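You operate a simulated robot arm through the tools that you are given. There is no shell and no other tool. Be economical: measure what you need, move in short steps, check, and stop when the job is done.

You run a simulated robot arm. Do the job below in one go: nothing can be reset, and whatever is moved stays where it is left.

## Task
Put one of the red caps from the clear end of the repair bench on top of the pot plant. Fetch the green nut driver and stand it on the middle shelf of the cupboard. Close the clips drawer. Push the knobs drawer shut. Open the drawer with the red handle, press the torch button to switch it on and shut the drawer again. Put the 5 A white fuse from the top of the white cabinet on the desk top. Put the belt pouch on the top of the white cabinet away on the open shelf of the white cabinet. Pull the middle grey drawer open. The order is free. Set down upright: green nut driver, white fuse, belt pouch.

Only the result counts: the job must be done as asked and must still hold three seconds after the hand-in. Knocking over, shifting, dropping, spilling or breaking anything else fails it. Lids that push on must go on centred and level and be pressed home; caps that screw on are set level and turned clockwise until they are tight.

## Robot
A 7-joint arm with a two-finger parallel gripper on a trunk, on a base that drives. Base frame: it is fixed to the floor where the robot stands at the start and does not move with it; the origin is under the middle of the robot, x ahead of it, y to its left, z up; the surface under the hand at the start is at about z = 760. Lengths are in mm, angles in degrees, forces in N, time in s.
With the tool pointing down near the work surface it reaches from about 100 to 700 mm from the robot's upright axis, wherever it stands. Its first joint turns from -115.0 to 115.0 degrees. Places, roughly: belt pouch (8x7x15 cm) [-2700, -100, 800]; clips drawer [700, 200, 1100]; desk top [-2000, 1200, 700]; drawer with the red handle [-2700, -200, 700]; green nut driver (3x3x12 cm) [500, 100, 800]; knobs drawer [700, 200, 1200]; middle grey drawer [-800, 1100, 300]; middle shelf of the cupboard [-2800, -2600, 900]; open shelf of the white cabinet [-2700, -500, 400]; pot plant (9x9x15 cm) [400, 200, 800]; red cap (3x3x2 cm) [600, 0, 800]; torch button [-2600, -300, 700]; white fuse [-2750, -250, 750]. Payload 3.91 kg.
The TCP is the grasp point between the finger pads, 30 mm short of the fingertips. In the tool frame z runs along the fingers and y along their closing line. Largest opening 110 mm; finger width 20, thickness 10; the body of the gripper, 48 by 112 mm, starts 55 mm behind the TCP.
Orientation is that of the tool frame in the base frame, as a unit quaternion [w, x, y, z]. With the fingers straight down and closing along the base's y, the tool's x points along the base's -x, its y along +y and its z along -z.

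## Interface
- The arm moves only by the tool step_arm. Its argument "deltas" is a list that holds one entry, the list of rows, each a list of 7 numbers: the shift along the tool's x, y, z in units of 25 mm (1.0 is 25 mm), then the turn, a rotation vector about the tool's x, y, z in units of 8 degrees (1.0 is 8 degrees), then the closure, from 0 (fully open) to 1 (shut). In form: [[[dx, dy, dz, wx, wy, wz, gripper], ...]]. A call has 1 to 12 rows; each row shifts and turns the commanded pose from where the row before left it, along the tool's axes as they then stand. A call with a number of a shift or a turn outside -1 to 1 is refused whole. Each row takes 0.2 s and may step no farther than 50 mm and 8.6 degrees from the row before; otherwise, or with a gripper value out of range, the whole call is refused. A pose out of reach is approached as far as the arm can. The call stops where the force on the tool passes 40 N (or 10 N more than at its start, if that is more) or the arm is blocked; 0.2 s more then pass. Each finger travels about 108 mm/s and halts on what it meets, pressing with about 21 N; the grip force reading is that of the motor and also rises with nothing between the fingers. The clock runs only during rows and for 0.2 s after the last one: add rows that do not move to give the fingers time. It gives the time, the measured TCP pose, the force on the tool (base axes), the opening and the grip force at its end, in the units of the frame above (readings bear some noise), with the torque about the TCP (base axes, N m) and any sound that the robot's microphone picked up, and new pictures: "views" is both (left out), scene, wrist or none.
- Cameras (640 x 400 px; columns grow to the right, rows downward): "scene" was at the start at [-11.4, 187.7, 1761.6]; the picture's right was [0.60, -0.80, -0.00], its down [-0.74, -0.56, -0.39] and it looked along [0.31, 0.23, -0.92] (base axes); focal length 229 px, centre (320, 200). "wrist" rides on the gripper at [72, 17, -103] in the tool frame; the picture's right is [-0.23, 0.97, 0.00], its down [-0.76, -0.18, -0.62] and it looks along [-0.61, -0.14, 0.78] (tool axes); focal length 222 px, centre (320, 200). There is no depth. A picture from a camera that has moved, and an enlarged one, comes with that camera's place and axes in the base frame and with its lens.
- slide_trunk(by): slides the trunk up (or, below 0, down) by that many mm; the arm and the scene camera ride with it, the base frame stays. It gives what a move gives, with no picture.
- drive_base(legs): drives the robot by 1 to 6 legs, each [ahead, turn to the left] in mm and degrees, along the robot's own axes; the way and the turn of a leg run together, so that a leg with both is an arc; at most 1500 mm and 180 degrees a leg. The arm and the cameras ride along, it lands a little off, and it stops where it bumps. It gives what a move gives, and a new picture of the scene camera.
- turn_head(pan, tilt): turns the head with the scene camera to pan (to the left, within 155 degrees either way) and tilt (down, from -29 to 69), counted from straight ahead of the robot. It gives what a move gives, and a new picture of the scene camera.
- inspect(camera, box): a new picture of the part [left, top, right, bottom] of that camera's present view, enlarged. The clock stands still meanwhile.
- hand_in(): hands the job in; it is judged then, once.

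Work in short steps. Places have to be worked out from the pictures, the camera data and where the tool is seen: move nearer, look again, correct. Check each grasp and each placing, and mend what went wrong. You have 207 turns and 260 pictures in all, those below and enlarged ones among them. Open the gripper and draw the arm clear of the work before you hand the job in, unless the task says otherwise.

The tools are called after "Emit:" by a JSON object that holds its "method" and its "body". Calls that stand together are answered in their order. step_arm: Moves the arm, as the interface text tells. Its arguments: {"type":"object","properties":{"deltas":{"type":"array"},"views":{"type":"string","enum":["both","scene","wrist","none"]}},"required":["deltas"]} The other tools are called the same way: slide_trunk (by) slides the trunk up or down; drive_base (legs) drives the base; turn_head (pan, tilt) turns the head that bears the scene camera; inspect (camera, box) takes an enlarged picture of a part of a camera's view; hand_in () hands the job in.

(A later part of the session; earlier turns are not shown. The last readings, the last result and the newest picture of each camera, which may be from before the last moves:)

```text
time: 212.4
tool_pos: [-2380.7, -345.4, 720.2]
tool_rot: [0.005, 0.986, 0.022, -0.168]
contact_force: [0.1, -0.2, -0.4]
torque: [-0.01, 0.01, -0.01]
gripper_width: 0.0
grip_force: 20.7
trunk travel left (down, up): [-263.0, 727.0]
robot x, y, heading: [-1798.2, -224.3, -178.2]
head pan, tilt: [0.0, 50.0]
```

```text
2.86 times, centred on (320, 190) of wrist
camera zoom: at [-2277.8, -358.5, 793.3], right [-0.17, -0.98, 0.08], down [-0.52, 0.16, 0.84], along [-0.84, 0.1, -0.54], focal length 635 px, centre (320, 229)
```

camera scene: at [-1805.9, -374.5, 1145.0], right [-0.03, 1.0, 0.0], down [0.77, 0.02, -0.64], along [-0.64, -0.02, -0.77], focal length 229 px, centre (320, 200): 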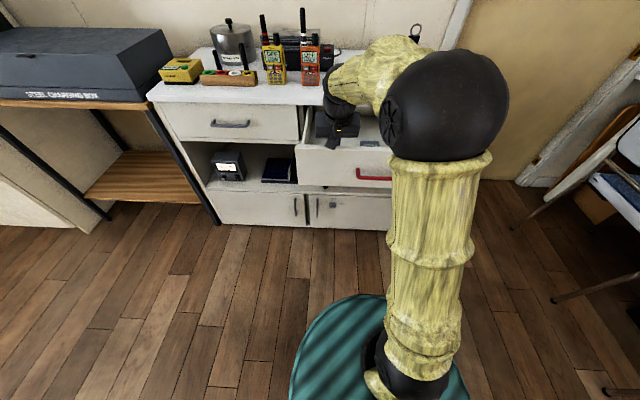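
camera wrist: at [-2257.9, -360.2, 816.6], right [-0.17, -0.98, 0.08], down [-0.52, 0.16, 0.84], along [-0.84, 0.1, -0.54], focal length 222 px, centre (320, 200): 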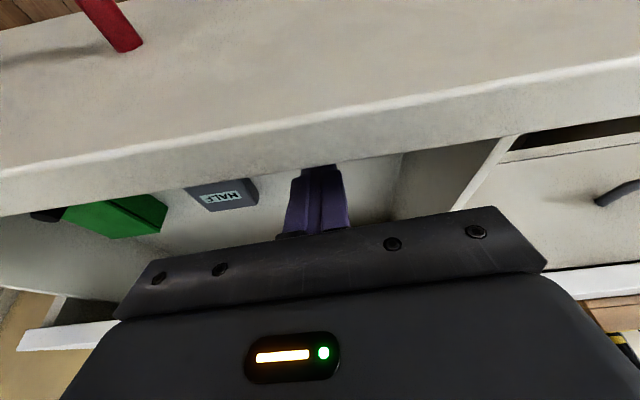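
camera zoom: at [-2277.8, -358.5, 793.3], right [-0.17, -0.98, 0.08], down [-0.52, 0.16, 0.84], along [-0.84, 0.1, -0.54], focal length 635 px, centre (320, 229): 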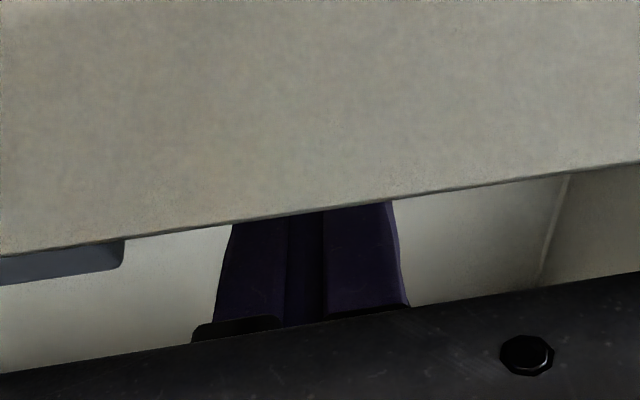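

View blocked by the gripper. Continue in 2 mm steps with force readings.

Emit:
{"method": "step_arm", "body": {"deltas": [[[-0.08, 0, 0.03, 0, 0, 0, 1], [0, 0, 0, 0, 0, 0, 1]]], "views": "none"}}

Emit:
{"method": "step_arm", "body": {"deltas": [[[-0.08, 0, 0.03, 0, 0, 0, 1], [0, 0, 0, 0, 0, 0, 1]]], "views": "none"}}

Emit:
{"method": "step_arm", "body": {"deltas": [[[-0.08, 0, 0.03, 0, 0, 0, 1], [0, 0, 0, 0, 0, 0, 1]]], "views": "none"}}

```text
time: 213.0
tool_pos: [-2381.1, -345.4, 721.0]
tool_rot: [0.005, 0.985, 0.023, -0.168]
contact_force: [-0.1, 0.3, 0.3]
torque: [0.01, -0.03, 0.0]
gripper_width: 0.0
grip_force: 21.2
trunk travel left (down, up): [-263.0, 727.0]
robot x, y, heading: [-1795.3, -221.8, -178.5]
head pan, tilt: [0.0, 50.0]
```

```text
time: 213.6
tool_pos: [-2383.5, -345.1, 719.1]
tool_rot: [0.005, 0.985, 0.021, -0.169]
contact_force: [0.2, 0.4, 0.0]
torque: [0.04, 0.0, 0.0]
gripper_width: 0.0
grip_force: 21.5
trunk travel left (down, up): [-263.0, 727.0]
robot x, y, heading: [-1796.1, -218.9, -178.3]
head pan, tilt: [0.0, 50.0]
```

```text
time: 214.2
tool_pos: [-2386.8, -345.9, 719.3]
tool_rot: [0.004, 0.985, 0.022, -0.168]
contact_force: [0.6, -0.5, -0.5]
torque: [-0.02, -0.01, 0.0]
gripper_width: 0.0
grip_force: 20.9
trunk travel left (down, up): [-263.0, 727.0]
robot x, y, heading: [-1795.5, -222.3, -178.2]
head pan, tilt: [0.0, 50.0]
```

By estimate I should have touched; I back off 10 mm, rise, and look at the torch again.

Emit:
{"method": "step_arm", "body": {"deltas": [[[0.38, 0, -0.14, 0, 0, 0, 1], [-0.3, 0, -0.85, 0, 0, 0, 1], [-0.3, 0, -0.85, 0, 0, 0, 1], [-0.2, 0, -0.55, 0, 0, 0, 1]]], "views": "both"}}

Emit:
{"method": "inspect", "body": {"camera": "wrist", "box": [240, 60, 400, 220]}}

```text
time: 215.2
tool_pos: [-2376.3, -346.9, 780.2]
tool_rot: [0.004, 0.985, 0.022, -0.169]
contact_force: [-0.2, 0.3, 0.6]
torque: [-0.01, -0.01, -0.03]
gripper_width: 0.2
grip_force: 21.1
trunk travel left (down, up): [-263.0, 727.0]
robot x, y, heading: [-1793.2, -225.5, -178.3]
head pan, tilt: [0.0, 50.0]
camera scene: at [-1806.0, -374.6, 1144.9], right [-0.03, 1.0, 0.0], down [0.77, 0.02, -0.64], along [-0.64, -0.02, -0.77], focal length 229 px, centre (320, 200)
camera wrist: at [-2274.4, -360.2, 851.6], right [-0.17, -0.98, 0.08], down [-0.52, 0.16, 0.84], along [-0.84, 0.1, -0.54], focal length 222 px, centre (320, 200)
```

scene: 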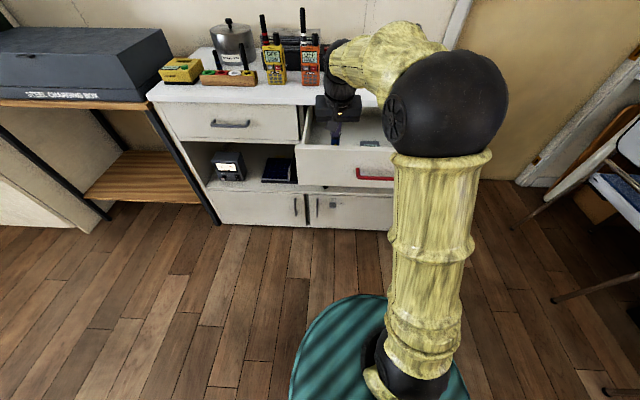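
wrist: 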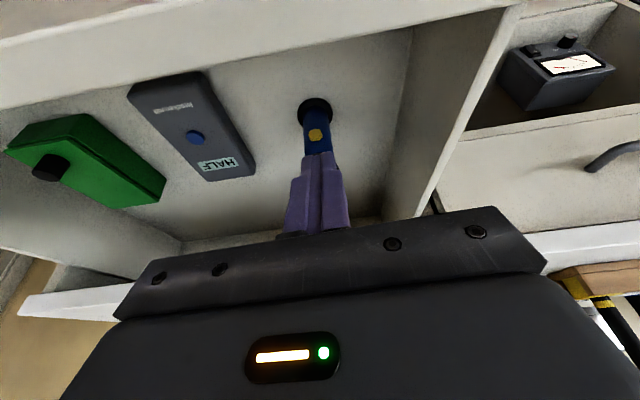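

```text
2.50 times, centred on (320, 140) of wrist
camera zoom: at [-2274.4, -360.2, 851.6], right [-0.17, -0.98, 0.08], down [-0.52, 0.16, 0.84], along [-0.84, 0.1, -0.54], focal length 555 px, centre (320, 350)
```

zoom: 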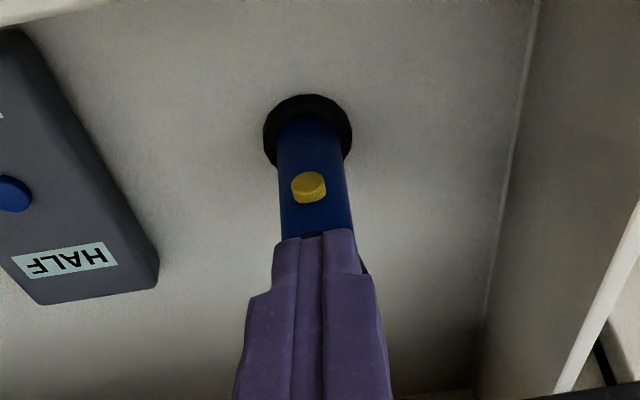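

The torch is upright and untouched. Re-reading: torch axis x≈-2423, button ≈(-2404,-346,702) — I was just short. Go back down and continue forward.

Emit:
{"method": "step_arm", "body": {"deltas": [[[0.2, 0, 0.55, 0, 0, 0, 1], [0.3, 0, 0.85, 0, 0, 0, 1], [0.3, 0, 0.85, 0, 0, 0, 1], [-0.38, 0, 0.14, 0, 0, 0, 1]]], "views": "none"}}

Emit:
{"method": "step_arm", "body": {"deltas": [[[-0.08, 0, 0.03, 0, 0, 0, 1], [0, 0, 0, 0, 0, 0, 1]]], "views": "none"}}

Emit:
{"method": "step_arm", "body": {"deltas": [[[-0.08, 0, 0.03, 0, 0, 0, 1], [0, 0, 0, 0, 0, 0, 1]]], "views": "none"}}

Emit:
{"method": "step_arm", "body": {"deltas": [[[-0.08, 0, 0.03, 0, 0, 0, 1], [0, 0, 0, 0, 0, 0, 1]]], "views": "none"}}

```text
time: 216.2
tool_pos: [-2386.3, -346.5, 721.1]
tool_rot: [0.004, 0.986, 0.022, -0.168]
contact_force: [-0.3, 0.6, -0.3]
torque: [0.0, -0.04, -0.01]
gripper_width: 0.0
grip_force: 21.1
trunk travel left (down, up): [-263.0, 727.0]
robot x, y, heading: [-1793.1, -222.2, -178.4]
head pan, tilt: [0.0, 50.0]
```

```text
time: 216.8
tool_pos: [-2390.4, -345.7, 721.1]
tool_rot: [0.005, 0.985, 0.021, -0.168]
contact_force: [-0.4, -0.3, 0.1]
torque: [0.03, -0.03, 0.0]
gripper_width: 0.1
grip_force: 21.2
trunk travel left (down, up): [-263.0, 727.0]
robot x, y, heading: [-1797.6, -220.9, -178.4]
head pan, tilt: [0.0, 50.0]
```

```text
time: 217.4
tool_pos: [-2391.4, -345.9, 720.2]
tool_rot: [0.004, 0.985, 0.021, -0.169]
contact_force: [0.0, -0.8, -1.0]
torque: [0.01, 0.0, 0.02]
gripper_width: 0.0
grip_force: 20.7
trunk travel left (down, up): [-263.0, 727.0]
robot x, y, heading: [-1795.1, -221.2, -178.2]
head pan, tilt: [0.0, 50.0]
```

```text
time: 218.0
tool_pos: [-2392.6, -345.4, 719.8]
tool_rot: [0.005, 0.985, 0.022, -0.169]
contact_force: [-0.3, 0.4, 0.2]
torque: [-0.01, 0.0, -0.02]
gripper_width: 0.0
grip_force: 21.3
trunk travel left (down, up): [-263.0, 727.0]
robot x, y, heading: [-1798.5, -222.0, -178.3]
head pan, tilt: [0.0, 50.0]
```

Still free. A few more 2 mm steps.

Emit:
{"method": "step_arm", "body": {"deltas": [[[-0.08, 0, 0.03, 0, 0, 0, 1], [0, 0, 0, 0, 0, 0, 1]]], "views": "none"}}

Emit:
{"method": "step_arm", "body": {"deltas": [[[-0.08, 0, 0.03, 0, 0, 0, 1], [0, 0, 0, 0, 0, 0, 1]]], "views": "none"}}

Emit:
{"method": "step_arm", "body": {"deltas": [[[-0.08, 0, 0.03, 0, 0, 0, 1], [0, 0, 0, 0, 0, 0, 1]]], "views": "none"}}

Emit:
{"method": "step_arm", "body": {"deltas": [[[-0.08, 0, 0.03, 0, 0, 0, 1], [0, 0, 0, 0, 0, 0, 1]]], "views": "scene"}}

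```text
time: 218.6
tool_pos: [-2396.6, -345.5, 720.0]
tool_rot: [0.005, 0.985, 0.021, -0.169]
contact_force: [0.2, 0.9, 0.8]
torque: [0.0, 0.01, -0.02]
gripper_width: 0.0
grip_force: 20.8
trunk travel left (down, up): [-263.0, 727.0]
robot x, y, heading: [-1796.2, -224.2, -178.1]
head pan, tilt: [0.0, 50.0]
```

```text
time: 219.2
tool_pos: [-2396.1, -345.3, 720.7]
tool_rot: [0.004, 0.986, 0.021, -0.168]
contact_force: [0.6, -0.2, -0.4]
torque: [0.02, 0.02, 0.02]
gripper_width: 0.0
grip_force: 20.6
trunk travel left (down, up): [-263.0, 727.0]
robot x, y, heading: [-1795.6, -222.7, -178.4]
head pan, tilt: [0.0, 50.0]
```

```text
time: 219.8
tool_pos: [-2398.5, -347.1, 720.9]
tool_rot: [0.005, 0.985, 0.023, -0.168]
contact_force: [0.8, -0.2, 0.6]
torque: [-0.01, -0.04, -0.02]
gripper_width: 0.0
grip_force: 20.9
trunk travel left (down, up): [-263.0, 727.0]
robot x, y, heading: [-1794.5, -221.6, -178.2]
head pan, tilt: [0.0, 50.0]
```

```text
time: 220.4
tool_pos: [-2400.8, -345.2, 721.7]
tool_rot: [0.004, 0.986, 0.021, -0.168]
contact_force: [-0.3, -0.5, -1.1]
torque: [-0.06, -0.02, 0.0]
gripper_width: 0.0
grip_force: 20.6
trunk travel left (down, up): [-263.0, 727.0]
robot x, y, heading: [-1796.0, -223.5, -178.1]
head pan, tilt: [0.0, 50.0]
camera scene: at [-1805.9, -374.6, 1145.0], right [-0.03, 1.0, 0.0], down [0.77, 0.02, -0.64], along [-0.64, -0.02, -0.77], focal length 229 px, centre (320, 200)
```

scene: 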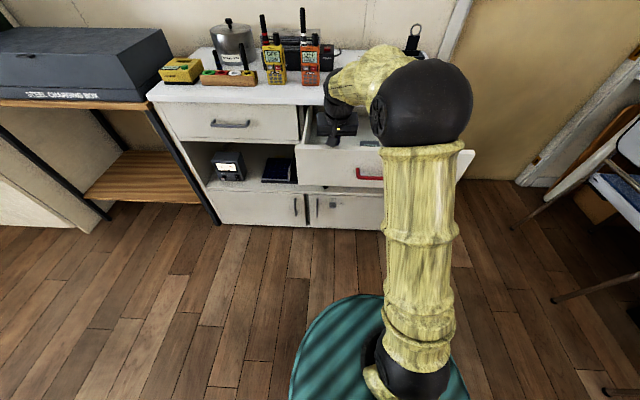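

Emit:
{"method": "inspect", "body": {"camera": "wrist", "box": [160, 60, 480, 260]}}

Emit:
{"method": "inspect", "body": {"camera": "scene", "box": [300, 90, 380, 150]}}

```text
2.00 times, centred on (320, 160) of wrist
camera zoom: at [-2299.2, -359.2, 792.7], right [-0.17, -0.98, 0.08], down [-0.52, 0.16, 0.84], along [-0.84, 0.1, -0.54], focal length 444 px, centre (320, 280)
```

zoom: 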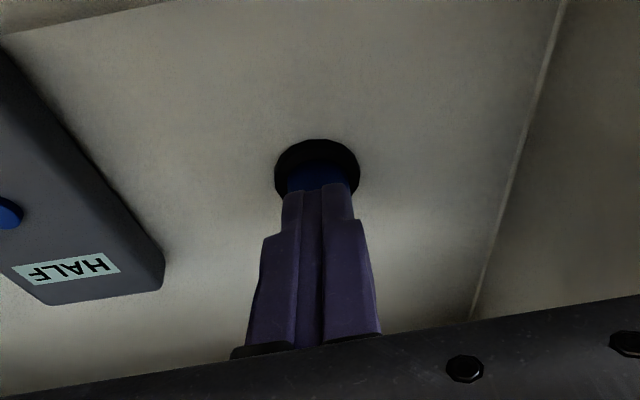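

```text
6.67 times, centred on (340, 120) of scene
camera zoom: at [-1805.9, -374.6, 1145.0], right [-0.03, 1.0, 0.0], down [0.77, 0.02, -0.64], along [-0.64, -0.02, -0.77], focal length 1525 px, centre (187, 733)
```

zoom: 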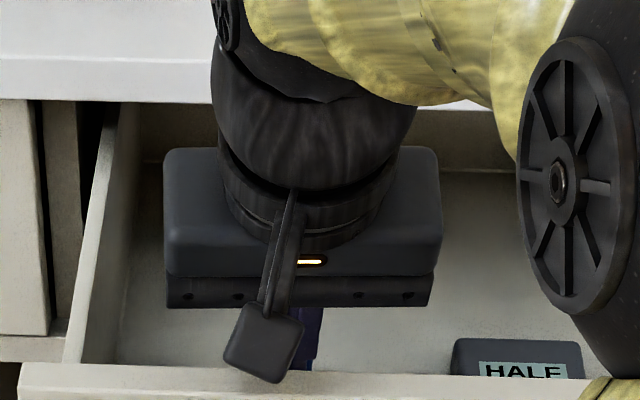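

Comparing views, the torch has slid back ~15 mm without tipping: it is loose. So I'll squeeze instead: fingers closing along x, one on the button and one behind, with the tool leaning 45° sideways so the fingers pass below the torch head. First rise clear.

Emit:
{"method": "step_arm", "body": {"deltas": [[[0.38, 0, -0.14, 0, 0, 0, 1], [-0.3, 0, -0.85, 0, 0, 0, 1], [-0.3, 0, -0.85, 0, 0, 0, 1], [-0.3, 0, -0.85, 0, 0, 0, 1]]], "views": "none"}}

Emit:
{"method": "slide_trunk", "body": {"by": 160}}

Emit:
{"method": "step_arm", "body": {"deltas": [[[0, 0, 0, 0, 1, 0, 1], [0, 0, 0, 0, 1, 0, 1], [0, 0, 0, 0, 0.43, 0, 1]]], "views": "wrist"}}

Emit:
{"method": "inspect", "body": {"camera": "wrist", "box": [280, 40, 400, 160]}}

```text
time: 221.4
tool_pos: [-2392.5, -347.0, 788.2]
tool_rot: [0.004, 0.985, 0.021, -0.169]
contact_force: [1.5, 1.0, -0.4]
torque: [0.02, 0.03, -0.01]
gripper_width: 0.2
grip_force: 21.4
trunk travel left (down, up): [-263.0, 727.0]
robot x, y, heading: [-1795.7, -222.5, -178.1]
head pan, tilt: [0.0, 50.0]
```

```text
time: 223.2
tool_pos: [-2392.1, -345.6, 948.8]
tool_rot: [0.004, 0.986, 0.021, -0.167]
contact_force: [0.5, 0.2, 0.7]
torque: [0.01, -0.01, -0.01]
gripper_width: 0.0
grip_force: 21.2
trunk travel left (down, up): [-423.0, 567.0]
robot x, y, heading: [-1794.7, -223.1, -178.6]
head pan, tilt: [0.0, 50.0]
```

```text
time: 224.0
tool_pos: [-2392.0, -348.0, 946.9]
tool_rot: [0.002, 1.0, 0.023, 0.001]
contact_force: [0.3, -0.5, 0.0]
torque: [0.0, -0.02, 0.0]
gripper_width: 0.0
grip_force: 21.2
trunk travel left (down, up): [-423.0, 567.0]
robot x, y, heading: [-1793.2, -220.3, -178.4]
head pan, tilt: [0.0, 50.0]
camera wrist: at [-2319.9, -362.0, 1050.0], right [-0.18, -0.98, 0.0], down [-0.77, 0.14, 0.62], along [-0.61, 0.11, -0.78], focal length 222 px, centre (320, 200)
```

wrist: 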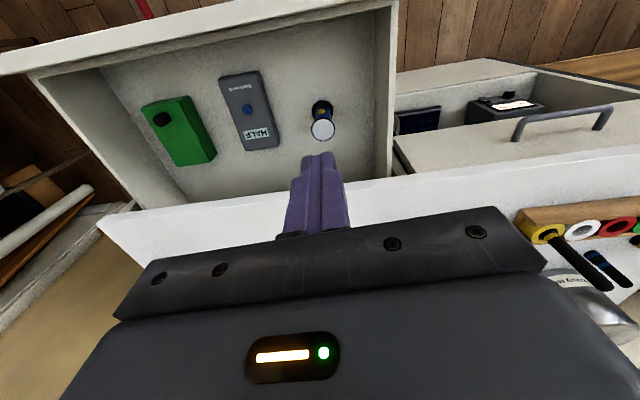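

```text
3.33 times, centred on (340, 100) of wrist
camera zoom: at [-2319.9, -362.0, 1050.0], right [-0.18, -0.98, 0.0], down [-0.77, 0.14, 0.62], along [-0.61, 0.11, -0.78], focal length 740 px, centre (253, 533)
```

zoom: 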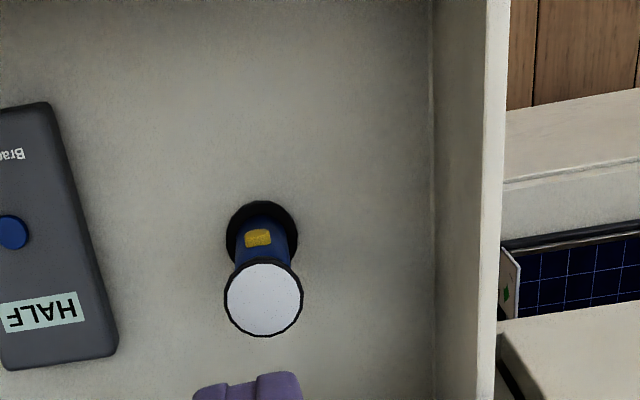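

Clear view: torch axis ≈(-2437,-345.5), top z≈739, button z≈711 facing +x, lens unlit. Drive 60 mm closer, roll the tool 90° and lean it 40°, fingers open.

Emit:
{"method": "drive_base", "body": {"legs": [[60, 0]]}}

Emit:
{"method": "step_arm", "body": {"deltas": [[[0, 0, 0, 0, 0, 1, 0.6], [0, 0, 0, 0, 0, 1, 0.4], [0, 0, 0, 0, 0, 1, 0.4], [0, 0, 0, 0, 0, 1, 0.4], [0, 0, 0, 0, 0, 1, 0.4], [0, 0, 0, 0, 0, 1, 0.4], [0, 0, 0, 0, 0, 1, 0.4], [0, 0, 0, 0, 0, 1, 0.4], [0, 0, 0, 0, 0, 1, 0.4], [0, 0, 0, 0, 0, 1, 0.4], [0, 0, 0, 0, 0, 1, 0.4], [0, 0, 0, 0, 0, 0.6, 0.4]]], "views": "none"}}

Emit:
{"method": "step_arm", "body": {"deltas": [[[0, 0, 0, 0, 1, 0, 0.4], [0, 0, 0, 0, 1, 0, 0.4], [0, 0, 0, 0, 1, 0, 0.4], [0, 0, 0, 0, 1, 0, 0.4], [0, 0, 0, 0, 1, 0, 0.4]]], "views": "both"}}

```text
time: 225.0
tool_pos: [-2452.7, -350.0, 947.9]
tool_rot: [0.001, 1.0, 0.023, 0.001]
contact_force: [0.4, -0.7, 0.7]
torque: [0.01, -0.01, 0.0]
gripper_width: 0.0
grip_force: 21.4
trunk travel left (down, up): [-423.0, 567.0]
robot x, y, heading: [-1855.4, -222.9, -178.3]
head pan, tilt: [0.0, 50.0]
camera scene: at [-1866.9, -376.4, 1304.9], right [-0.03, 1.0, 0.0], down [0.77, 0.02, -0.64], along [-0.64, -0.02, -0.77], focal length 229 px, centre (320, 200)
```

scene: 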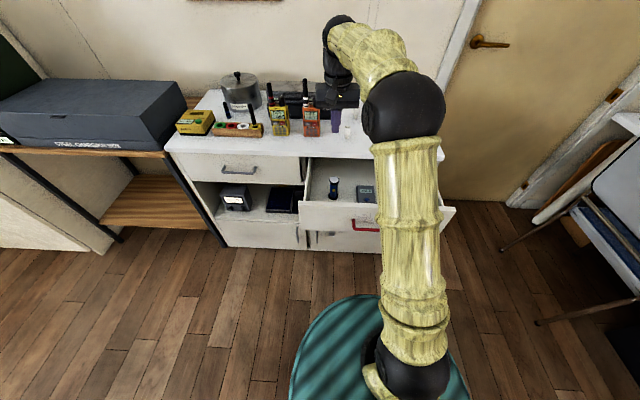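

```text
time: 227.6
tool_pos: [-2452.8, -351.4, 947.8]
tool_rot: [0.001, -0.706, 0.709, -0.001]
contact_force: [0.6, -0.2, 0.3]
torque: [-0.02, 0.0, 0.0]
gripper_width: 66.1
grip_force: 0.0
trunk travel left (down, up): [-423.0, 567.0]
robot x, y, heading: [-1853.7, -224.7, -178.3]
head pan, tilt: [0.0, 50.0]
```

```text
time: 228.8
tool_pos: [-2453.1, -349.7, 947.3]
tool_rot: [-0.243, -0.663, 0.665, -0.243]
contact_force: [-0.1, -0.3, -1.2]
torque: [0.03, -0.03, 0.01]
gripper_width: 66.0
grip_force: 0.0
trunk travel left (down, up): [-423.0, 567.0]
robot x, y, heading: [-1858.9, -227.1, -178.3]
head pan, tilt: [0.0, 50.0]
camera scene: at [-1866.7, -376.3, 1305.0], right [-0.03, 1.0, 0.0], down [0.77, 0.02, -0.64], along [-0.64, -0.02, -0.77], focal length 229 px, centre (320, 200)
camera wrist: at [-2470.4, -339.5, 1071.8], right [-0.97, 0.18, -0.15], down [0.18, 0.98, -0.02], along [0.14, -0.04, -0.99], focal length 222 px, centre (320, 200)
```

scene: 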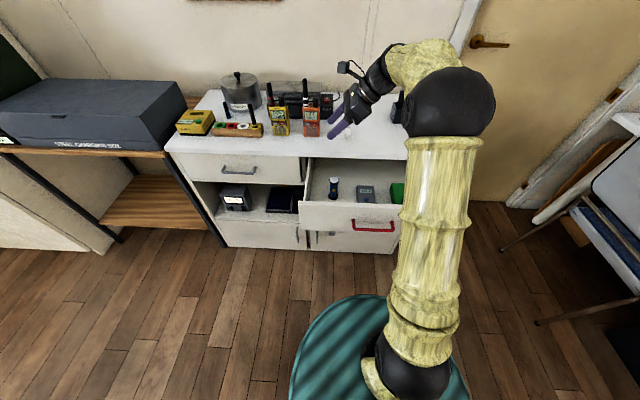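
wrist: 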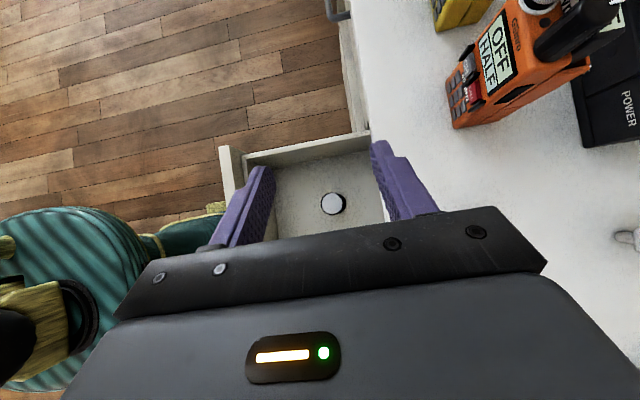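

The overhead wrist view shows the torch at ≈(-2440,-345). Shift +14 x, +14 y, then lower 180 and check.

Emit:
{"method": "step_arm", "body": {"deltas": [[[-0.43, -0.54, -0.36, 0, 0, 0, 0.4]]], "views": "none"}}

Emit:
{"method": "slide_trunk", "body": {"by": -180}}

Emit:
{"method": "step_arm", "body": {"deltas": [[[0, 0, 0, 0, 0, 0, 0.4]]], "views": "both"}}

```text
time: 229.2
tool_pos: [-2439.2, -337.3, 946.6]
tool_rot: [-0.242, -0.663, 0.665, -0.243]
contact_force: [0.8, 0.1, -0.2]
torque: [-0.01, -0.04, 0.0]
gripper_width: 65.9
grip_force: 0.1
trunk travel left (down, up): [-423.0, 567.0]
robot x, y, heading: [-1858.7, -223.0, -178.4]
head pan, tilt: [0.0, 50.0]
```

```text
time: 231.2
tool_pos: [-2440.2, -336.1, 767.1]
tool_rot: [-0.242, -0.663, 0.666, -0.242]
contact_force: [-0.1, 0.0, 0.4]
torque: [0.02, 0.0, 0.02]
gripper_width: 65.9
grip_force: 0.0
trunk travel left (down, up): [-243.0, 747.0]
robot x, y, heading: [-1859.5, -224.5, -178.3]
head pan, tilt: [0.0, 50.0]
```

```text
time: 231.6
tool_pos: [-2440.7, -337.7, 766.0]
tool_rot: [-0.242, -0.664, 0.665, -0.243]
contact_force: [0.3, -0.1, -0.7]
torque: [0.0, -0.01, 0.02]
gripper_width: 66.2
grip_force: 0.3
trunk travel left (down, up): [-243.0, 747.0]
robot x, y, heading: [-1855.4, -225.5, -178.3]
head pan, tilt: [0.0, 50.0]
camera scene: at [-1866.7, -376.3, 1125.0], right [-0.03, 1.0, 0.0], down [0.77, 0.02, -0.64], along [-0.64, -0.02, -0.77], focal length 229 px, centre (320, 200)
camera wrist: at [-2457.9, -325.8, 891.6], right [-0.97, 0.18, -0.15], down [0.18, 0.98, -0.01], along [0.14, -0.04, -0.99], focal length 222 px, centre (320, 200)
```

scene: 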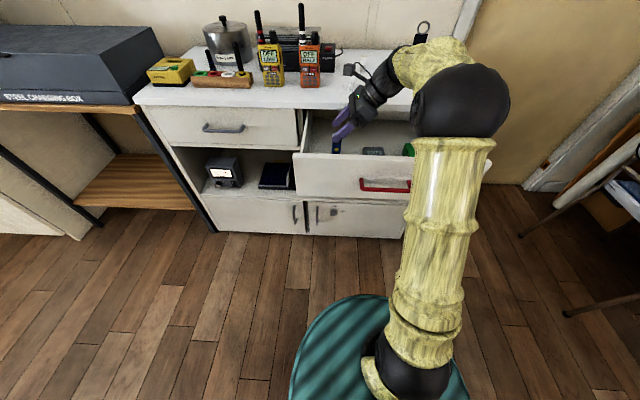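
wrist: 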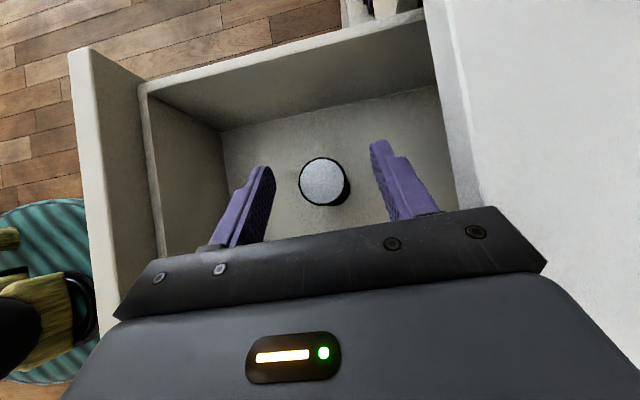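

Torch centred between the fingers. Lower 46 mm and squeeze.

Emit:
{"method": "slide_trunk", "body": {"by": -46}}

Emit:
{"method": "step_arm", "body": {"deltas": [[[0, 0, 0, 0, 0, 0, 0.55], [0, 0, 0, 0, 0, 0, 0.6], [0, 0, 0, 0, 0, 0, 0.65]]], "views": "both"}}

Emit:
{"method": "inspect", "body": {"camera": "scene", "box": [300, 60, 420, 150]}}

```text
time: 232.5
tool_pos: [-2439.4, -336.6, 720.7]
tool_rot: [-0.242, -0.663, 0.665, -0.242]
contact_force: [0.2, 0.1, 0.2]
torque: [0.01, 0.02, 0.04]
gripper_width: 65.9
grip_force: 0.1
trunk travel left (down, up): [-197.0, 793.0]
robot x, y, heading: [-1855.2, -225.3, -178.4]
head pan, tilt: [0.0, 50.0]
```

```text
time: 233.3
tool_pos: [-2440.2, -337.6, 721.9]
tool_rot: [-0.242, -0.663, 0.666, -0.242]
contact_force: [-0.5, -0.5, -0.9]
torque: [-0.02, -0.01, 0.02]
gripper_width: 38.4
grip_force: 0.0
trunk travel left (down, up): [-197.0, 793.0]
robot x, y, heading: [-1855.1, -225.2, -178.7]
head pan, tilt: [0.0, 50.0]
camera scene: at [-1866.7, -376.3, 1079.0], right [-0.03, 1.0, 0.0], down [0.77, 0.02, -0.64], along [-0.64, -0.02, -0.77], focal length 229 px, centre (320, 200)
camera wrist: at [-2457.9, -325.8, 845.6], right [-0.97, 0.18, -0.15], down [0.18, 0.98, -0.01], along [0.14, -0.04, -0.99], focal length 222 px, centre (320, 200)
```

scene: 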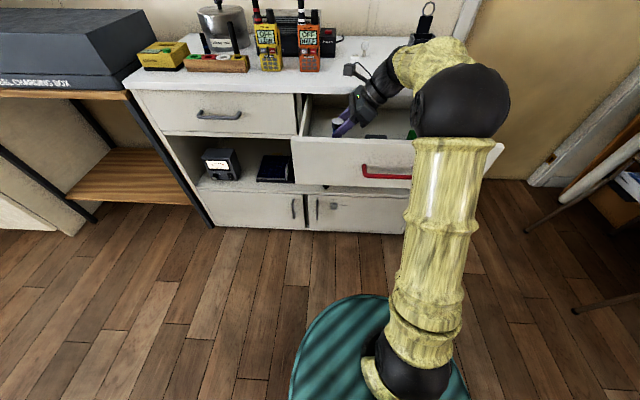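
wrist: 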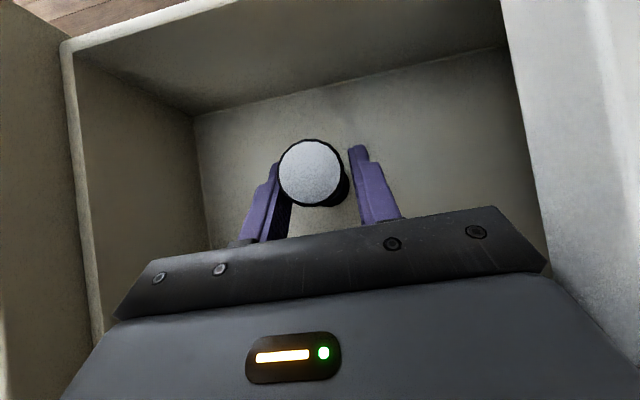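

```text
4.44 times, centred on (360, 105) of scene
camera zoom: at [-1866.7, -376.3, 1079.0], right [-0.03, 1.0, 0.0], down [0.77, 0.02, -0.64], along [-0.64, -0.02, -0.77], focal length 1017 px, centre (142, 622)
```

zoom: 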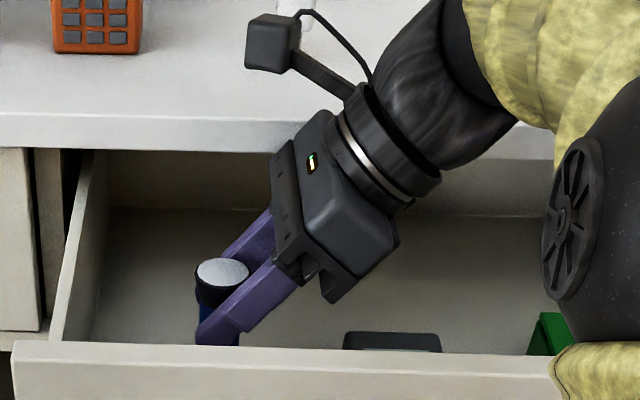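

Well placed. Squeeze.

Emit:
{"method": "step_arm", "body": {"deltas": [[[0, 0, 0, 0, 0, 0, 0.7], [0, 0, 0, 0, 0, 0, 0.75], [0, 0, 0, 0, 0, 0, 0.85], [0, 0, 0, 0, 0, 0, 1], [0, 0, 0, 0, 0, 0, 1]]], "views": "both"}}

Emit:
{"method": "inspect", "body": {"camera": "scene", "box": [310, 90, 390, 150]}}

```text
time: 234.5
tool_pos: [-2440.7, -336.2, 720.8]
tool_rot: [-0.242, -0.664, 0.665, -0.243]
contact_force: [0.2, 0.4, 0.3]
torque: [0.02, -0.04, -0.02]
gripper_width: 31.8
grip_force: 21.4
trunk travel left (down, up): [-197.0, 793.0]
robot x, y, heading: [-1855.5, -224.7, -178.1]
head pan, tilt: [0.0, 50.0]
heard: click
camera scene: at [-1866.6, -376.3, 1079.0], right [-0.03, 1.0, 0.0], down [0.77, 0.02, -0.64], along [-0.64, -0.02, -0.77], focal length 229 px, centre (320, 200)
camera wrist: at [-2457.9, -325.8, 845.6], right [-0.97, 0.18, -0.15], down [0.18, 0.98, -0.01], along [0.14, -0.04, -0.99], focal length 222 px, centre (320, 200)
```

scene: 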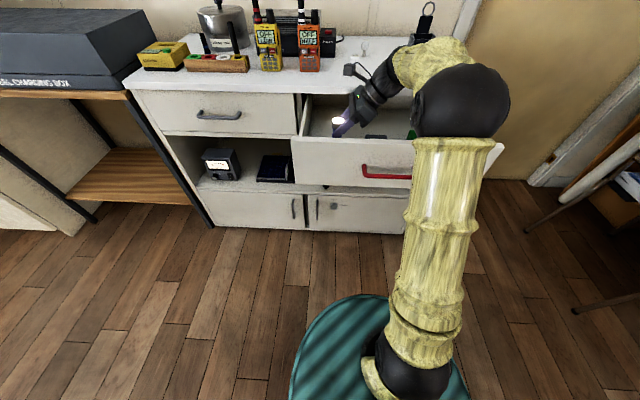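
wrist: 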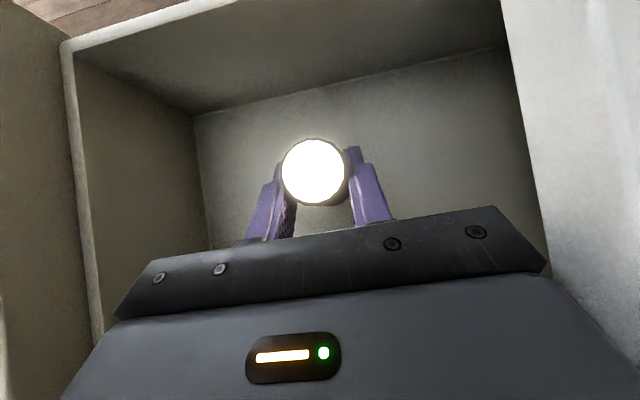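

```text
6.67 times, centred on (350, 120) of scene
camera zoom: at [-1866.6, -376.3, 1079.0], right [-0.03, 1.0, 0.0], down [0.77, 0.02, -0.64], along [-0.64, -0.02, -0.77], focal length 1525 px, centre (120, 733)
```

zoom: 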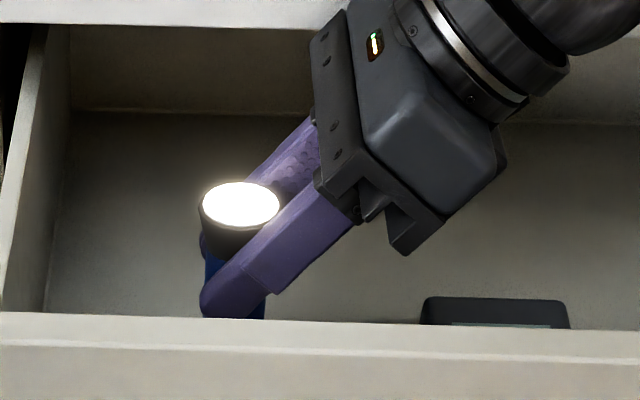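

Click heard and the lens is lit. I slide the torch back by 18 mm to where it stood, then open gently.

Emit:
{"method": "step_arm", "body": {"deltas": [[[0, -0.36, 0, 0, 0, 0, 1], [0, -0.36, 0, 0, 0, 0, 1], [0, 0, 0, 0, 0, 0, 0.9], [0, 0, 0, 0, 0, 0, 0.7], [0, 0, 0, 0, 0, 0, 0.55], [0, 0, 0, 0, 0, 0, 0.4]]], "views": "wrist"}}

Emit:
{"method": "slide_trunk", "body": {"by": 220}}

Emit:
{"method": "inspect", "body": {"camera": "scene", "box": [290, 130, 410, 230]}}

```text
time: 235.9
tool_pos: [-2423.2, -336.0, 721.1]
tool_rot: [-0.242, -0.663, 0.665, -0.243]
contact_force: [0.3, 0.8, -0.4]
torque: [-0.02, -0.01, 0.02]
gripper_width: 66.0
grip_force: 0.1
trunk travel left (down, up): [-197.0, 793.0]
robot x, y, heading: [-1856.6, -225.8, -178.2]
head pan, tilt: [0.0, 50.0]
camera wrist: at [-2440.4, -326.2, 845.7], right [-0.97, 0.18, -0.15], down [0.18, 0.98, -0.01], along [0.14, -0.04, -0.99], focal length 222 px, centre (320, 200)
```

wrist: 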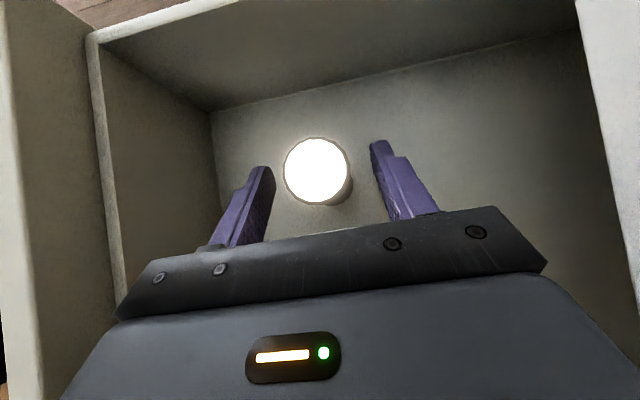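

```text
time: 238.2
tool_pos: [-2423.1, -335.5, 940.0]
tool_rot: [-0.242, -0.664, 0.665, -0.242]
contact_force: [-0.1, 0.5, -0.2]
torque: [0.0, 0.01, 0.04]
gripper_width: 65.9
grip_force: 0.1
trunk travel left (down, up): [-417.0, 573.0]
robot x, y, heading: [-1855.5, -220.4, -178.5]
head pan, tilt: [0.0, 50.0]
```

```text
4.00 times, centred on (350, 180) of scene
camera zoom: at [-1866.7, -376.3, 1298.9], right [-0.03, 1.0, 0.0], down [0.77, 0.02, -0.64], along [-0.64, -0.02, -0.77], focal length 915 px, centre (200, 280)
```

zoom: 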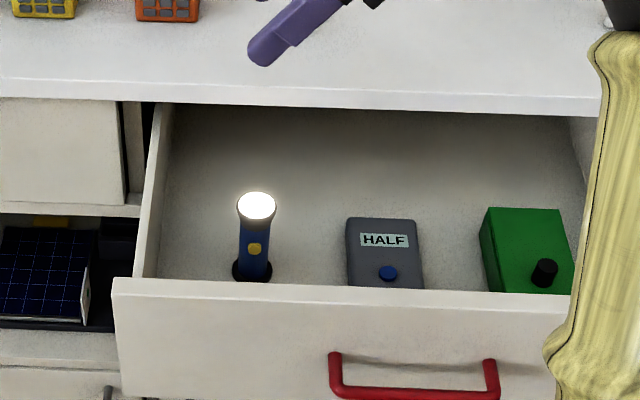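

The torch stays lit and upright. Now return the tool to the pitched-forward pose with shut fingers to push the drawer closed.

Emit:
{"method": "step_arm", "body": {"deltas": [[[0, 0, 0, 0, -1, 0, 0.7], [0, 0, 0, 0, -1, 0, 1], [0, 0, 0, 0, -1, 0, 1], [0, 0, 0, 0, -1, 0, 1], [0, 0, 0, 0, -1, 0, 1], [0, 0, 0, 0, 0, -1, 1], [0, 0, 0, 0, 0, -1, 1], [0, 0, 0, 0, 0, -1, 1], [0, 0, 0, 0, 0, -1, 1], [0, 0, 0, 0, 0, -1, 1], [0, 0, 0, 0, 0, -1, 1], [0, 0, 0, 0, 0, -1, 1]]], "views": "none"}}

Emit:
{"method": "step_arm", "body": {"deltas": [[[0.5, 0, 0, 0, 0, -1, 1], [0.5, 0, 0, 0, 0, -1, 1], [0.5, 0, 0, 0, 0, -1, 1], [0.5, 0, 0, 0, 0, -1, 1], [0.5, 0, 0, 0, 0, -0.4, 1], [1, -0.9, 0, 0, 0, 0, 1], [1, -0.9, 0, 0, 0, 0, 1], [1, -0.9, 0, 0, 0, 0, 1], [1, -0.9, 0, 0, 0, 0, 1], [0, -0.9, 0, 0, 0, 0, 1]]], "views": "none"}}

Emit:
{"method": "step_arm", "body": {"deltas": [[[0, 0, 0, 0, -1, 0, 1], [0, 0, 0, 0, -1, 0, 1], [0, 0, 0, 0, -1, 0, 1], [0, 0, 0, 0, -1, 0, 1], [0, 0, 0, 0, -1, 0, 1], [0, 0, 0, 0, -1, 0, 1]]], "views": "both"}}

```text
time: 240.8
tool_pos: [-2422.4, -337.1, 940.8]
tool_rot: [0.001, 0.956, -0.292, 0.001]
contact_force: [0.1, 0.1, 0.4]
torque: [0.0, 0.0, 0.0]
gripper_width: 0.2
grip_force: 21.0
trunk travel left (down, up): [-417.0, 573.0]
robot x, y, heading: [-1854.6, -223.3, -178.3]
head pan, tilt: [0.0, 50.0]
```

```text
time: 243.0
tool_pos: [-2265.6, -240.8, 941.6]
tool_rot: [0.001, 1.0, 0.009, 0.001]
contact_force: [0.7, -0.4, -1.5]
torque: [-0.01, -0.01, -0.05]
gripper_width: 0.0
grip_force: 21.5
trunk travel left (down, up): [-417.0, 573.0]
robot x, y, heading: [-1855.9, -216.9, -178.1]
head pan, tilt: [0.0, 50.0]
```

```text
time: 244.4
tool_pos: [-2270.9, -239.6, 930.0]
tool_rot: [0.003, 0.92, 0.006, -0.392]
contact_force: [0.4, -1.0, 0.5]
torque: [0.05, 0.01, 0.01]
gripper_width: 0.1
grip_force: 21.3
trunk travel left (down, up): [-417.0, 573.0]
robot x, y, heading: [-1858.3, -224.9, -178.5]
head pan, tilt: [0.0, 50.0]
camera scene: at [-1866.4, -376.4, 1299.4], right [-0.03, 1.0, 0.0], down [0.77, 0.02, -0.64], along [-0.64, -0.02, -0.77], focal length 229 px, centre (320, 200)
camera wrist: at [-2146.7, -256.0, 948.0], right [-0.14, -0.98, 0.17], down [-0.08, 0.18, 0.98], along [-0.99, 0.13, -0.1], focal length 222 px, centre (320, 200)
```

scene: 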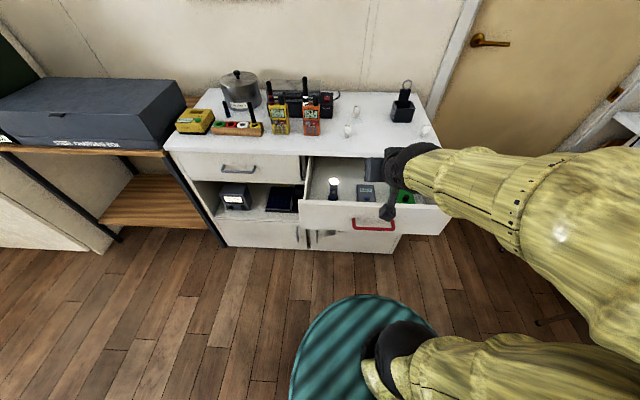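
wrist: 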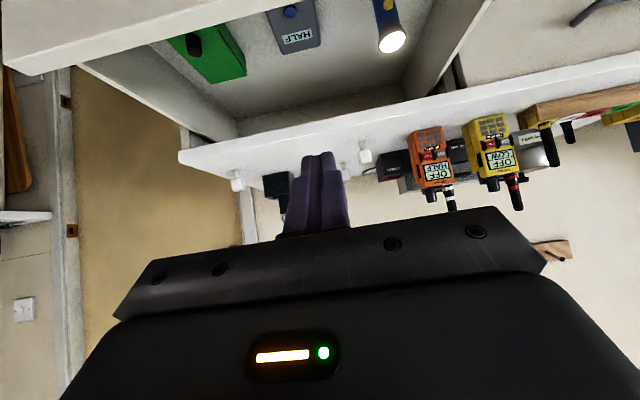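

Back the base 60 mm, centre on y≈-221 and lower so the tip is at z≈745, just above the handle.

Emit:
{"method": "drive_base", "body": {"legs": [[-60, 0]]}}

Emit:
{"method": "slide_trunk", "body": {"by": -164}}

Emit:
{"method": "step_arm", "body": {"deltas": [[[0, -0.76, 0, 0, 0, 0, 1]]], "views": "both"}}

```text
time: 245.4
tool_pos: [-2211.0, -240.7, 929.5]
tool_rot: [0.004, 0.92, 0.009, -0.392]
contact_force: [-0.4, 0.1, -0.1]
torque: [-0.02, 0.0, 0.01]
gripper_width: 0.1
grip_force: 20.9
trunk travel left (down, up): [-417.0, 573.0]
robot x, y, heading: [-1796.2, -221.6, -178.6]
head pan, tilt: [0.0, 50.0]
camera scene: at [-1806.3, -374.5, 1299.1], right [-0.03, 1.0, 0.0], down [0.77, 0.02, -0.64], along [-0.64, -0.02, -0.77], focal length 229 px, centre (320, 200)
```

scene: 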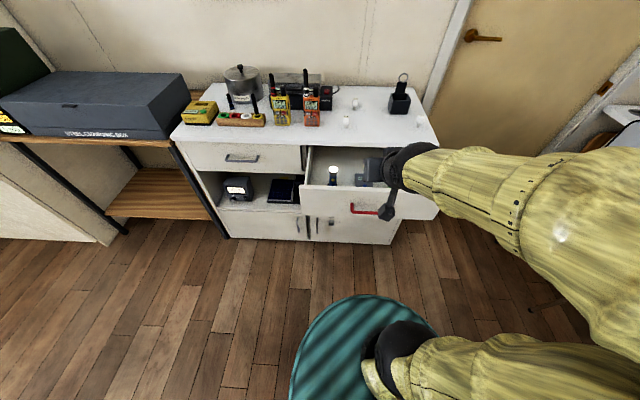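

```text
time: 247.3
tool_pos: [-2213.2, -240.2, 753.2]
tool_rot: [0.002, 0.926, 0.008, -0.376]
contact_force: [0.5, 0.2, 0.3]
torque: [0.01, 0.04, 0.03]
gripper_width: 0.0
grip_force: 21.5
trunk travel left (down, up): [-253.0, 737.0]
robot x, y, heading: [-1793.4, -220.1, -178.4]
head pan, tilt: [0.0, 50.0]
```

```text
time: 247.7
tool_pos: [-2214.1, -225.4, 752.8]
tool_rot: [0.003, 0.926, 0.013, -0.378]
contact_force: [0.2, -0.6, 0.6]
torque: [0.04, 0.01, 0.01]
gripper_width: 0.0
grip_force: 21.3
trunk travel left (down, up): [-253.0, 737.0]
robot x, y, heading: [-1795.7, -218.2, -178.2]
head pan, tilt: [0.0, 50.0]
camera scene: at [-1806.2, -374.5, 1134.0], right [-0.03, 1.0, 0.0], down [0.77, 0.02, -0.64], along [-0.64, -0.02, -0.77], focal length 229 px, centre (320, 200)
camera wrist: at [-2091.0, -240.1, 775.9], right [-0.14, -0.98, 0.15], down [-0.11, 0.17, 0.98], along [-0.98, 0.12, -0.13], focal length 222 px, centre (320, 200)
```

scene: 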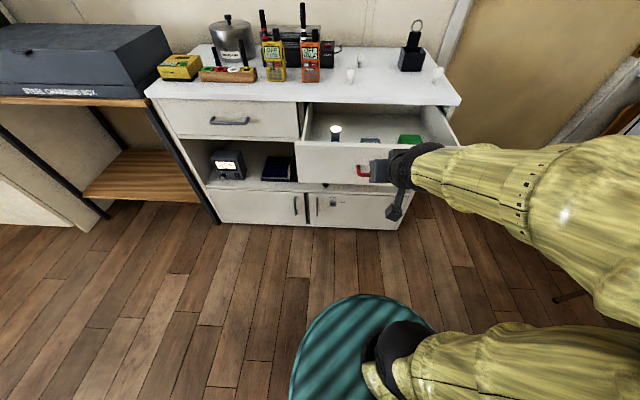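
wrist: 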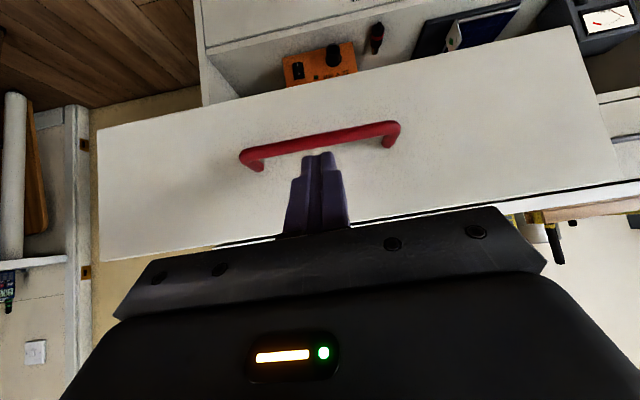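

Tip is 12 mm low; approach while rising 12 mm, then push slowly.

Emit:
{"method": "step_arm", "body": {"deltas": [[[-0.74, 0, 0.39, 0, 0, 0, 1], [-0.74, 0, 0.39, 0, 0, 0, 1], [-0.5, 0, 0.5, 0, 0, 0, 1], [-0.18, 0, 0.18, 0, 0, 0, 1], [-0.18, 0, 0.18, 0, 0, 0, 1], [-0.18, 0, 0.18, 0, 0, 0, 1], [-0.18, 0, 0.18, 0, 0, 0, 1], [-0.18, 0, 0.18, 0, 0, 0, 1]]], "views": "both"}}

```text
time: 249.5
tool_pos: [-2300.2, -225.2, 779.3]
tool_rot: [0.004, 0.92, 0.01, -0.391]
contact_force: [-0.8, 0.0, -0.2]
torque: [0.02, 0.01, 0.03]
gripper_width: 0.0
grip_force: 21.3
trunk travel left (down, up): [-253.0, 737.0]
robot x, y, heading: [-1796.6, -225.0, -178.1]
head pan, tilt: [0.0, 50.0]
camera scene: at [-1806.3, -374.5, 1135.0], right [-0.03, 1.0, 0.0], down [0.77, 0.02, -0.64], along [-0.64, -0.02, -0.77], focal length 229 px, centre (320, 200)
camera wrist: at [-2176.4, -238.7, 797.8], right [-0.14, -0.98, 0.16], down [-0.08, 0.18, 0.98], along [-0.99, 0.12, -0.1], focal length 222 px, centre (320, 200)
```

scene: 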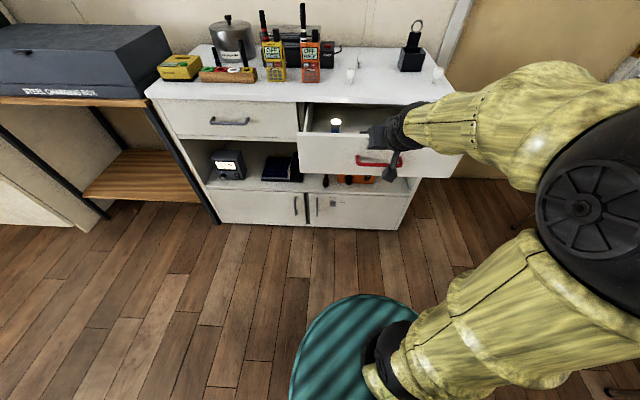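
wrist: 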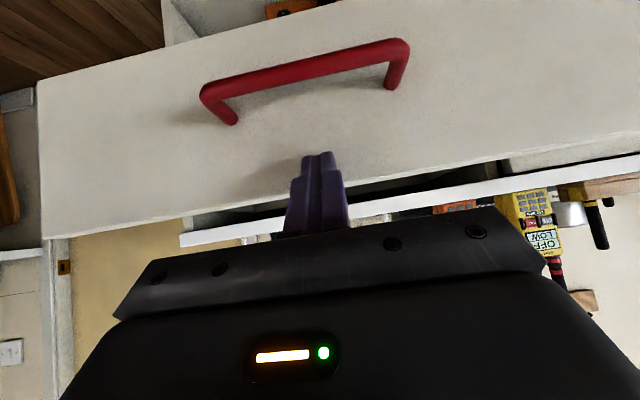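

Tip is on the plate between the handle and top edge. Lower ~6 mm and keep pushing slowly.

Emit:
{"method": "step_arm", "body": {"deltas": [[[-0.05, 0, 0.3, 0, 0, 0, 1], [-0.05, 0, 0.3, 0, 0, 0, 1], [-0.2, 0, 0.2, 0, 0, 0, 1], [-0.2, 0, 0.2, 0, 0, 0, 1], [-0.2, 0, 0.2, 0, 0, 0, 1], [-0.2, 0, 0.2, 0, 0, 0, 1], [-0.2, 0, 0.2, 0, 0, 0, 1], [-0.2, 0, 0.2, 0, 0, 0, 1], [-0.2, 0, 0.2, 0, 0, 0, 1], [-0.2, 0, 0.2, 0, 0, 0, 1], [-0.2, 0, 0.2, 0, 0, 0, 1], [-0.2, 0, 0.2, 0, 0, 0, 1]]], "views": "both"}}

```text
time: 252.1
tool_pos: [-2384.8, -226.0, 772.2]
tool_rot: [0.004, 0.92, 0.009, -0.391]
contact_force: [-0.2, 0.2, 0.9]
torque: [-0.01, -0.03, -0.03]
gripper_width: 0.3
grip_force: 20.9
trunk travel left (down, up): [-253.0, 737.0]
robot x, y, heading: [-1796.2, -220.0, -178.5]
head pan, tilt: [0.0, 50.0]
camera scene: at [-1806.3, -374.5, 1135.0], right [-0.03, 1.0, 0.0], down [0.77, 0.02, -0.64], along [-0.64, -0.02, -0.77], focal length 229 px, centre (320, 200)
camera wrist: at [-2259.9, -240.7, 790.2], right [-0.14, -0.98, 0.16], down [-0.08, 0.18, 0.98], along [-0.99, 0.12, -0.1], focal length 222 px, centre (320, 200)
```

scene: 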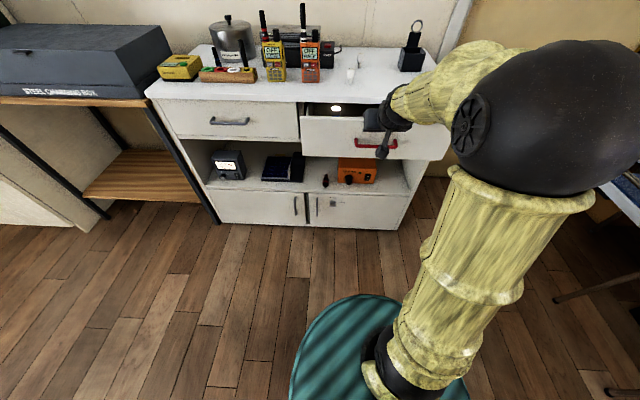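
wrist: 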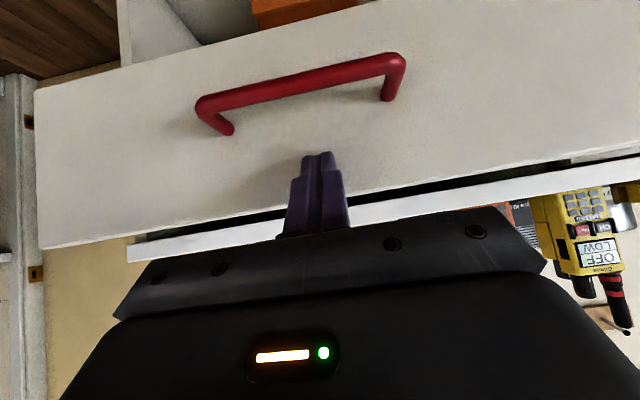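

Drawer is closing with the torch still upright. Continue.

Emit:
{"method": "step_arm", "body": {"deltas": [[[-0.2, 0, 0.21, 0, 0, 0, 1], [-0.2, 0, 0.21, 0, 0, 0, 1], [-0.2, 0, 0.21, 0, 0, 0, 1], [-0.2, 0, 0.21, 0, 0, 0, 1], [-0.2, 0, 0.21, 0, 0, 0, 1], [-0.2, 0, 0.21, 0, 0, 0, 1], [-0.2, 0, 0.21, 0, 0, 0, 1], [-0.2, 0, 0.21, 0, 0, 0, 1], [-0.2, 0, 0.21, 0, 0, 0, 1], [-0.2, 0, 0.21, 0, 0, 0, 1], [-0.2, 0, 0.21, 0, 0, 0, 1], [-0.2, 0, 0.21, 0, 0, 0, 1]]], "views": "none"}}

Emit:
{"method": "step_arm", "body": {"deltas": [[[-0.15, 0, 0.16, 0, 0, 0, 1], [-0.15, 0, 0.16, 0, 0, 0, 1], [-0.15, 0, 0.16, 0, 0, 0, 1], [-0.15, 0, 0.16, 0, 0, 0, 1], [-0.15, 0, 0.16, 0, 0, 0, 1], [-0.15, 0, 0.16, 0, 0, 0, 1], [-0.15, 0, 0.16, 0, 0, 0, 1], [-0.15, 0, 0.16, 0, 0, 0, 1], [-0.15, 0, 0.16, 0, 0, 0, 1], [-0.15, 0, 0.16, 0, 0, 0, 1]]], "views": "both"}}

```text
time: 254.7
tool_pos: [-2469.4, -226.5, 773.2]
tool_rot: [0.003, 0.92, 0.01, -0.392]
contact_force: [0.0, 0.5, 0.0]
torque: [0.01, -0.02, 0.02]
gripper_width: 0.1
grip_force: 21.0
trunk travel left (down, up): [-253.0, 737.0]
robot x, y, heading: [-1792.0, -223.7, -178.3]
head pan, tilt: [0.0, 50.0]
```

```text
time: 255.7
tool_pos: [-2485.8, -227.0, 772.1]
tool_rot: [0.005, 0.922, 0.009, -0.387]
contact_force: [20.1, 0.0, 7.8]
torque: [-0.01, -0.07, -0.03]
gripper_width: 0.0
grip_force: 20.5
trunk travel left (down, up): [-253.0, 737.0]
robot x, y, heading: [-1792.6, -223.1, -178.4]
head pan, tilt: [0.0, 50.0]
stopped in row 5: the force on the tool passed its limit at 47 N (the readings are from after the stop); the commanded pose is now the measured one
camera scene: at [-1803.0, -374.4, 1135.2], right [-0.03, 1.0, 0.0], down [0.76, 0.02, -0.64], along [-0.64, -0.02, -0.76], focal length 229 px, centre (320, 200)
camera wrist: at [-2360.9, -242.0, 791.7], right [-0.14, -0.98, 0.16], down [-0.09, 0.18, 0.98], along [-0.99, 0.12, -0.12], focal length 222 px, centre (320, 200)
```

scene: 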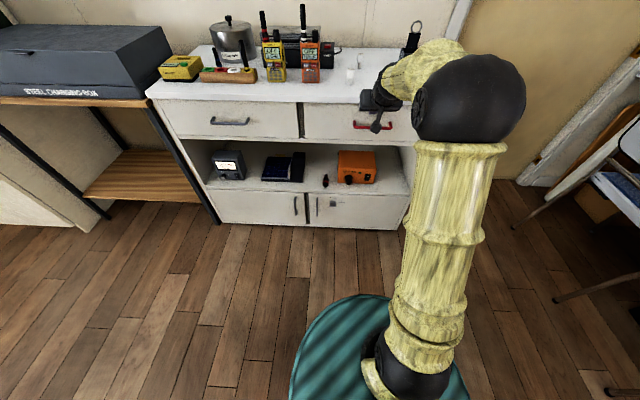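
wrist: 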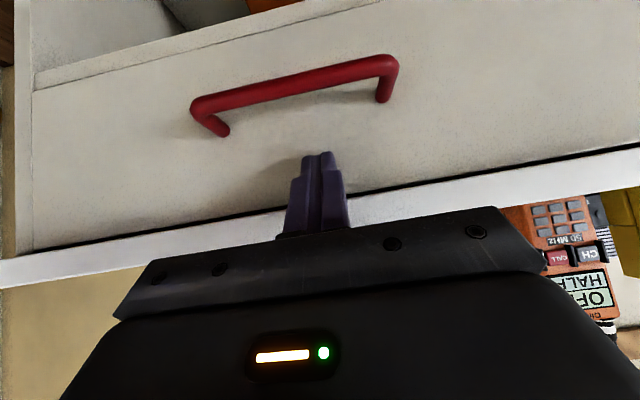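

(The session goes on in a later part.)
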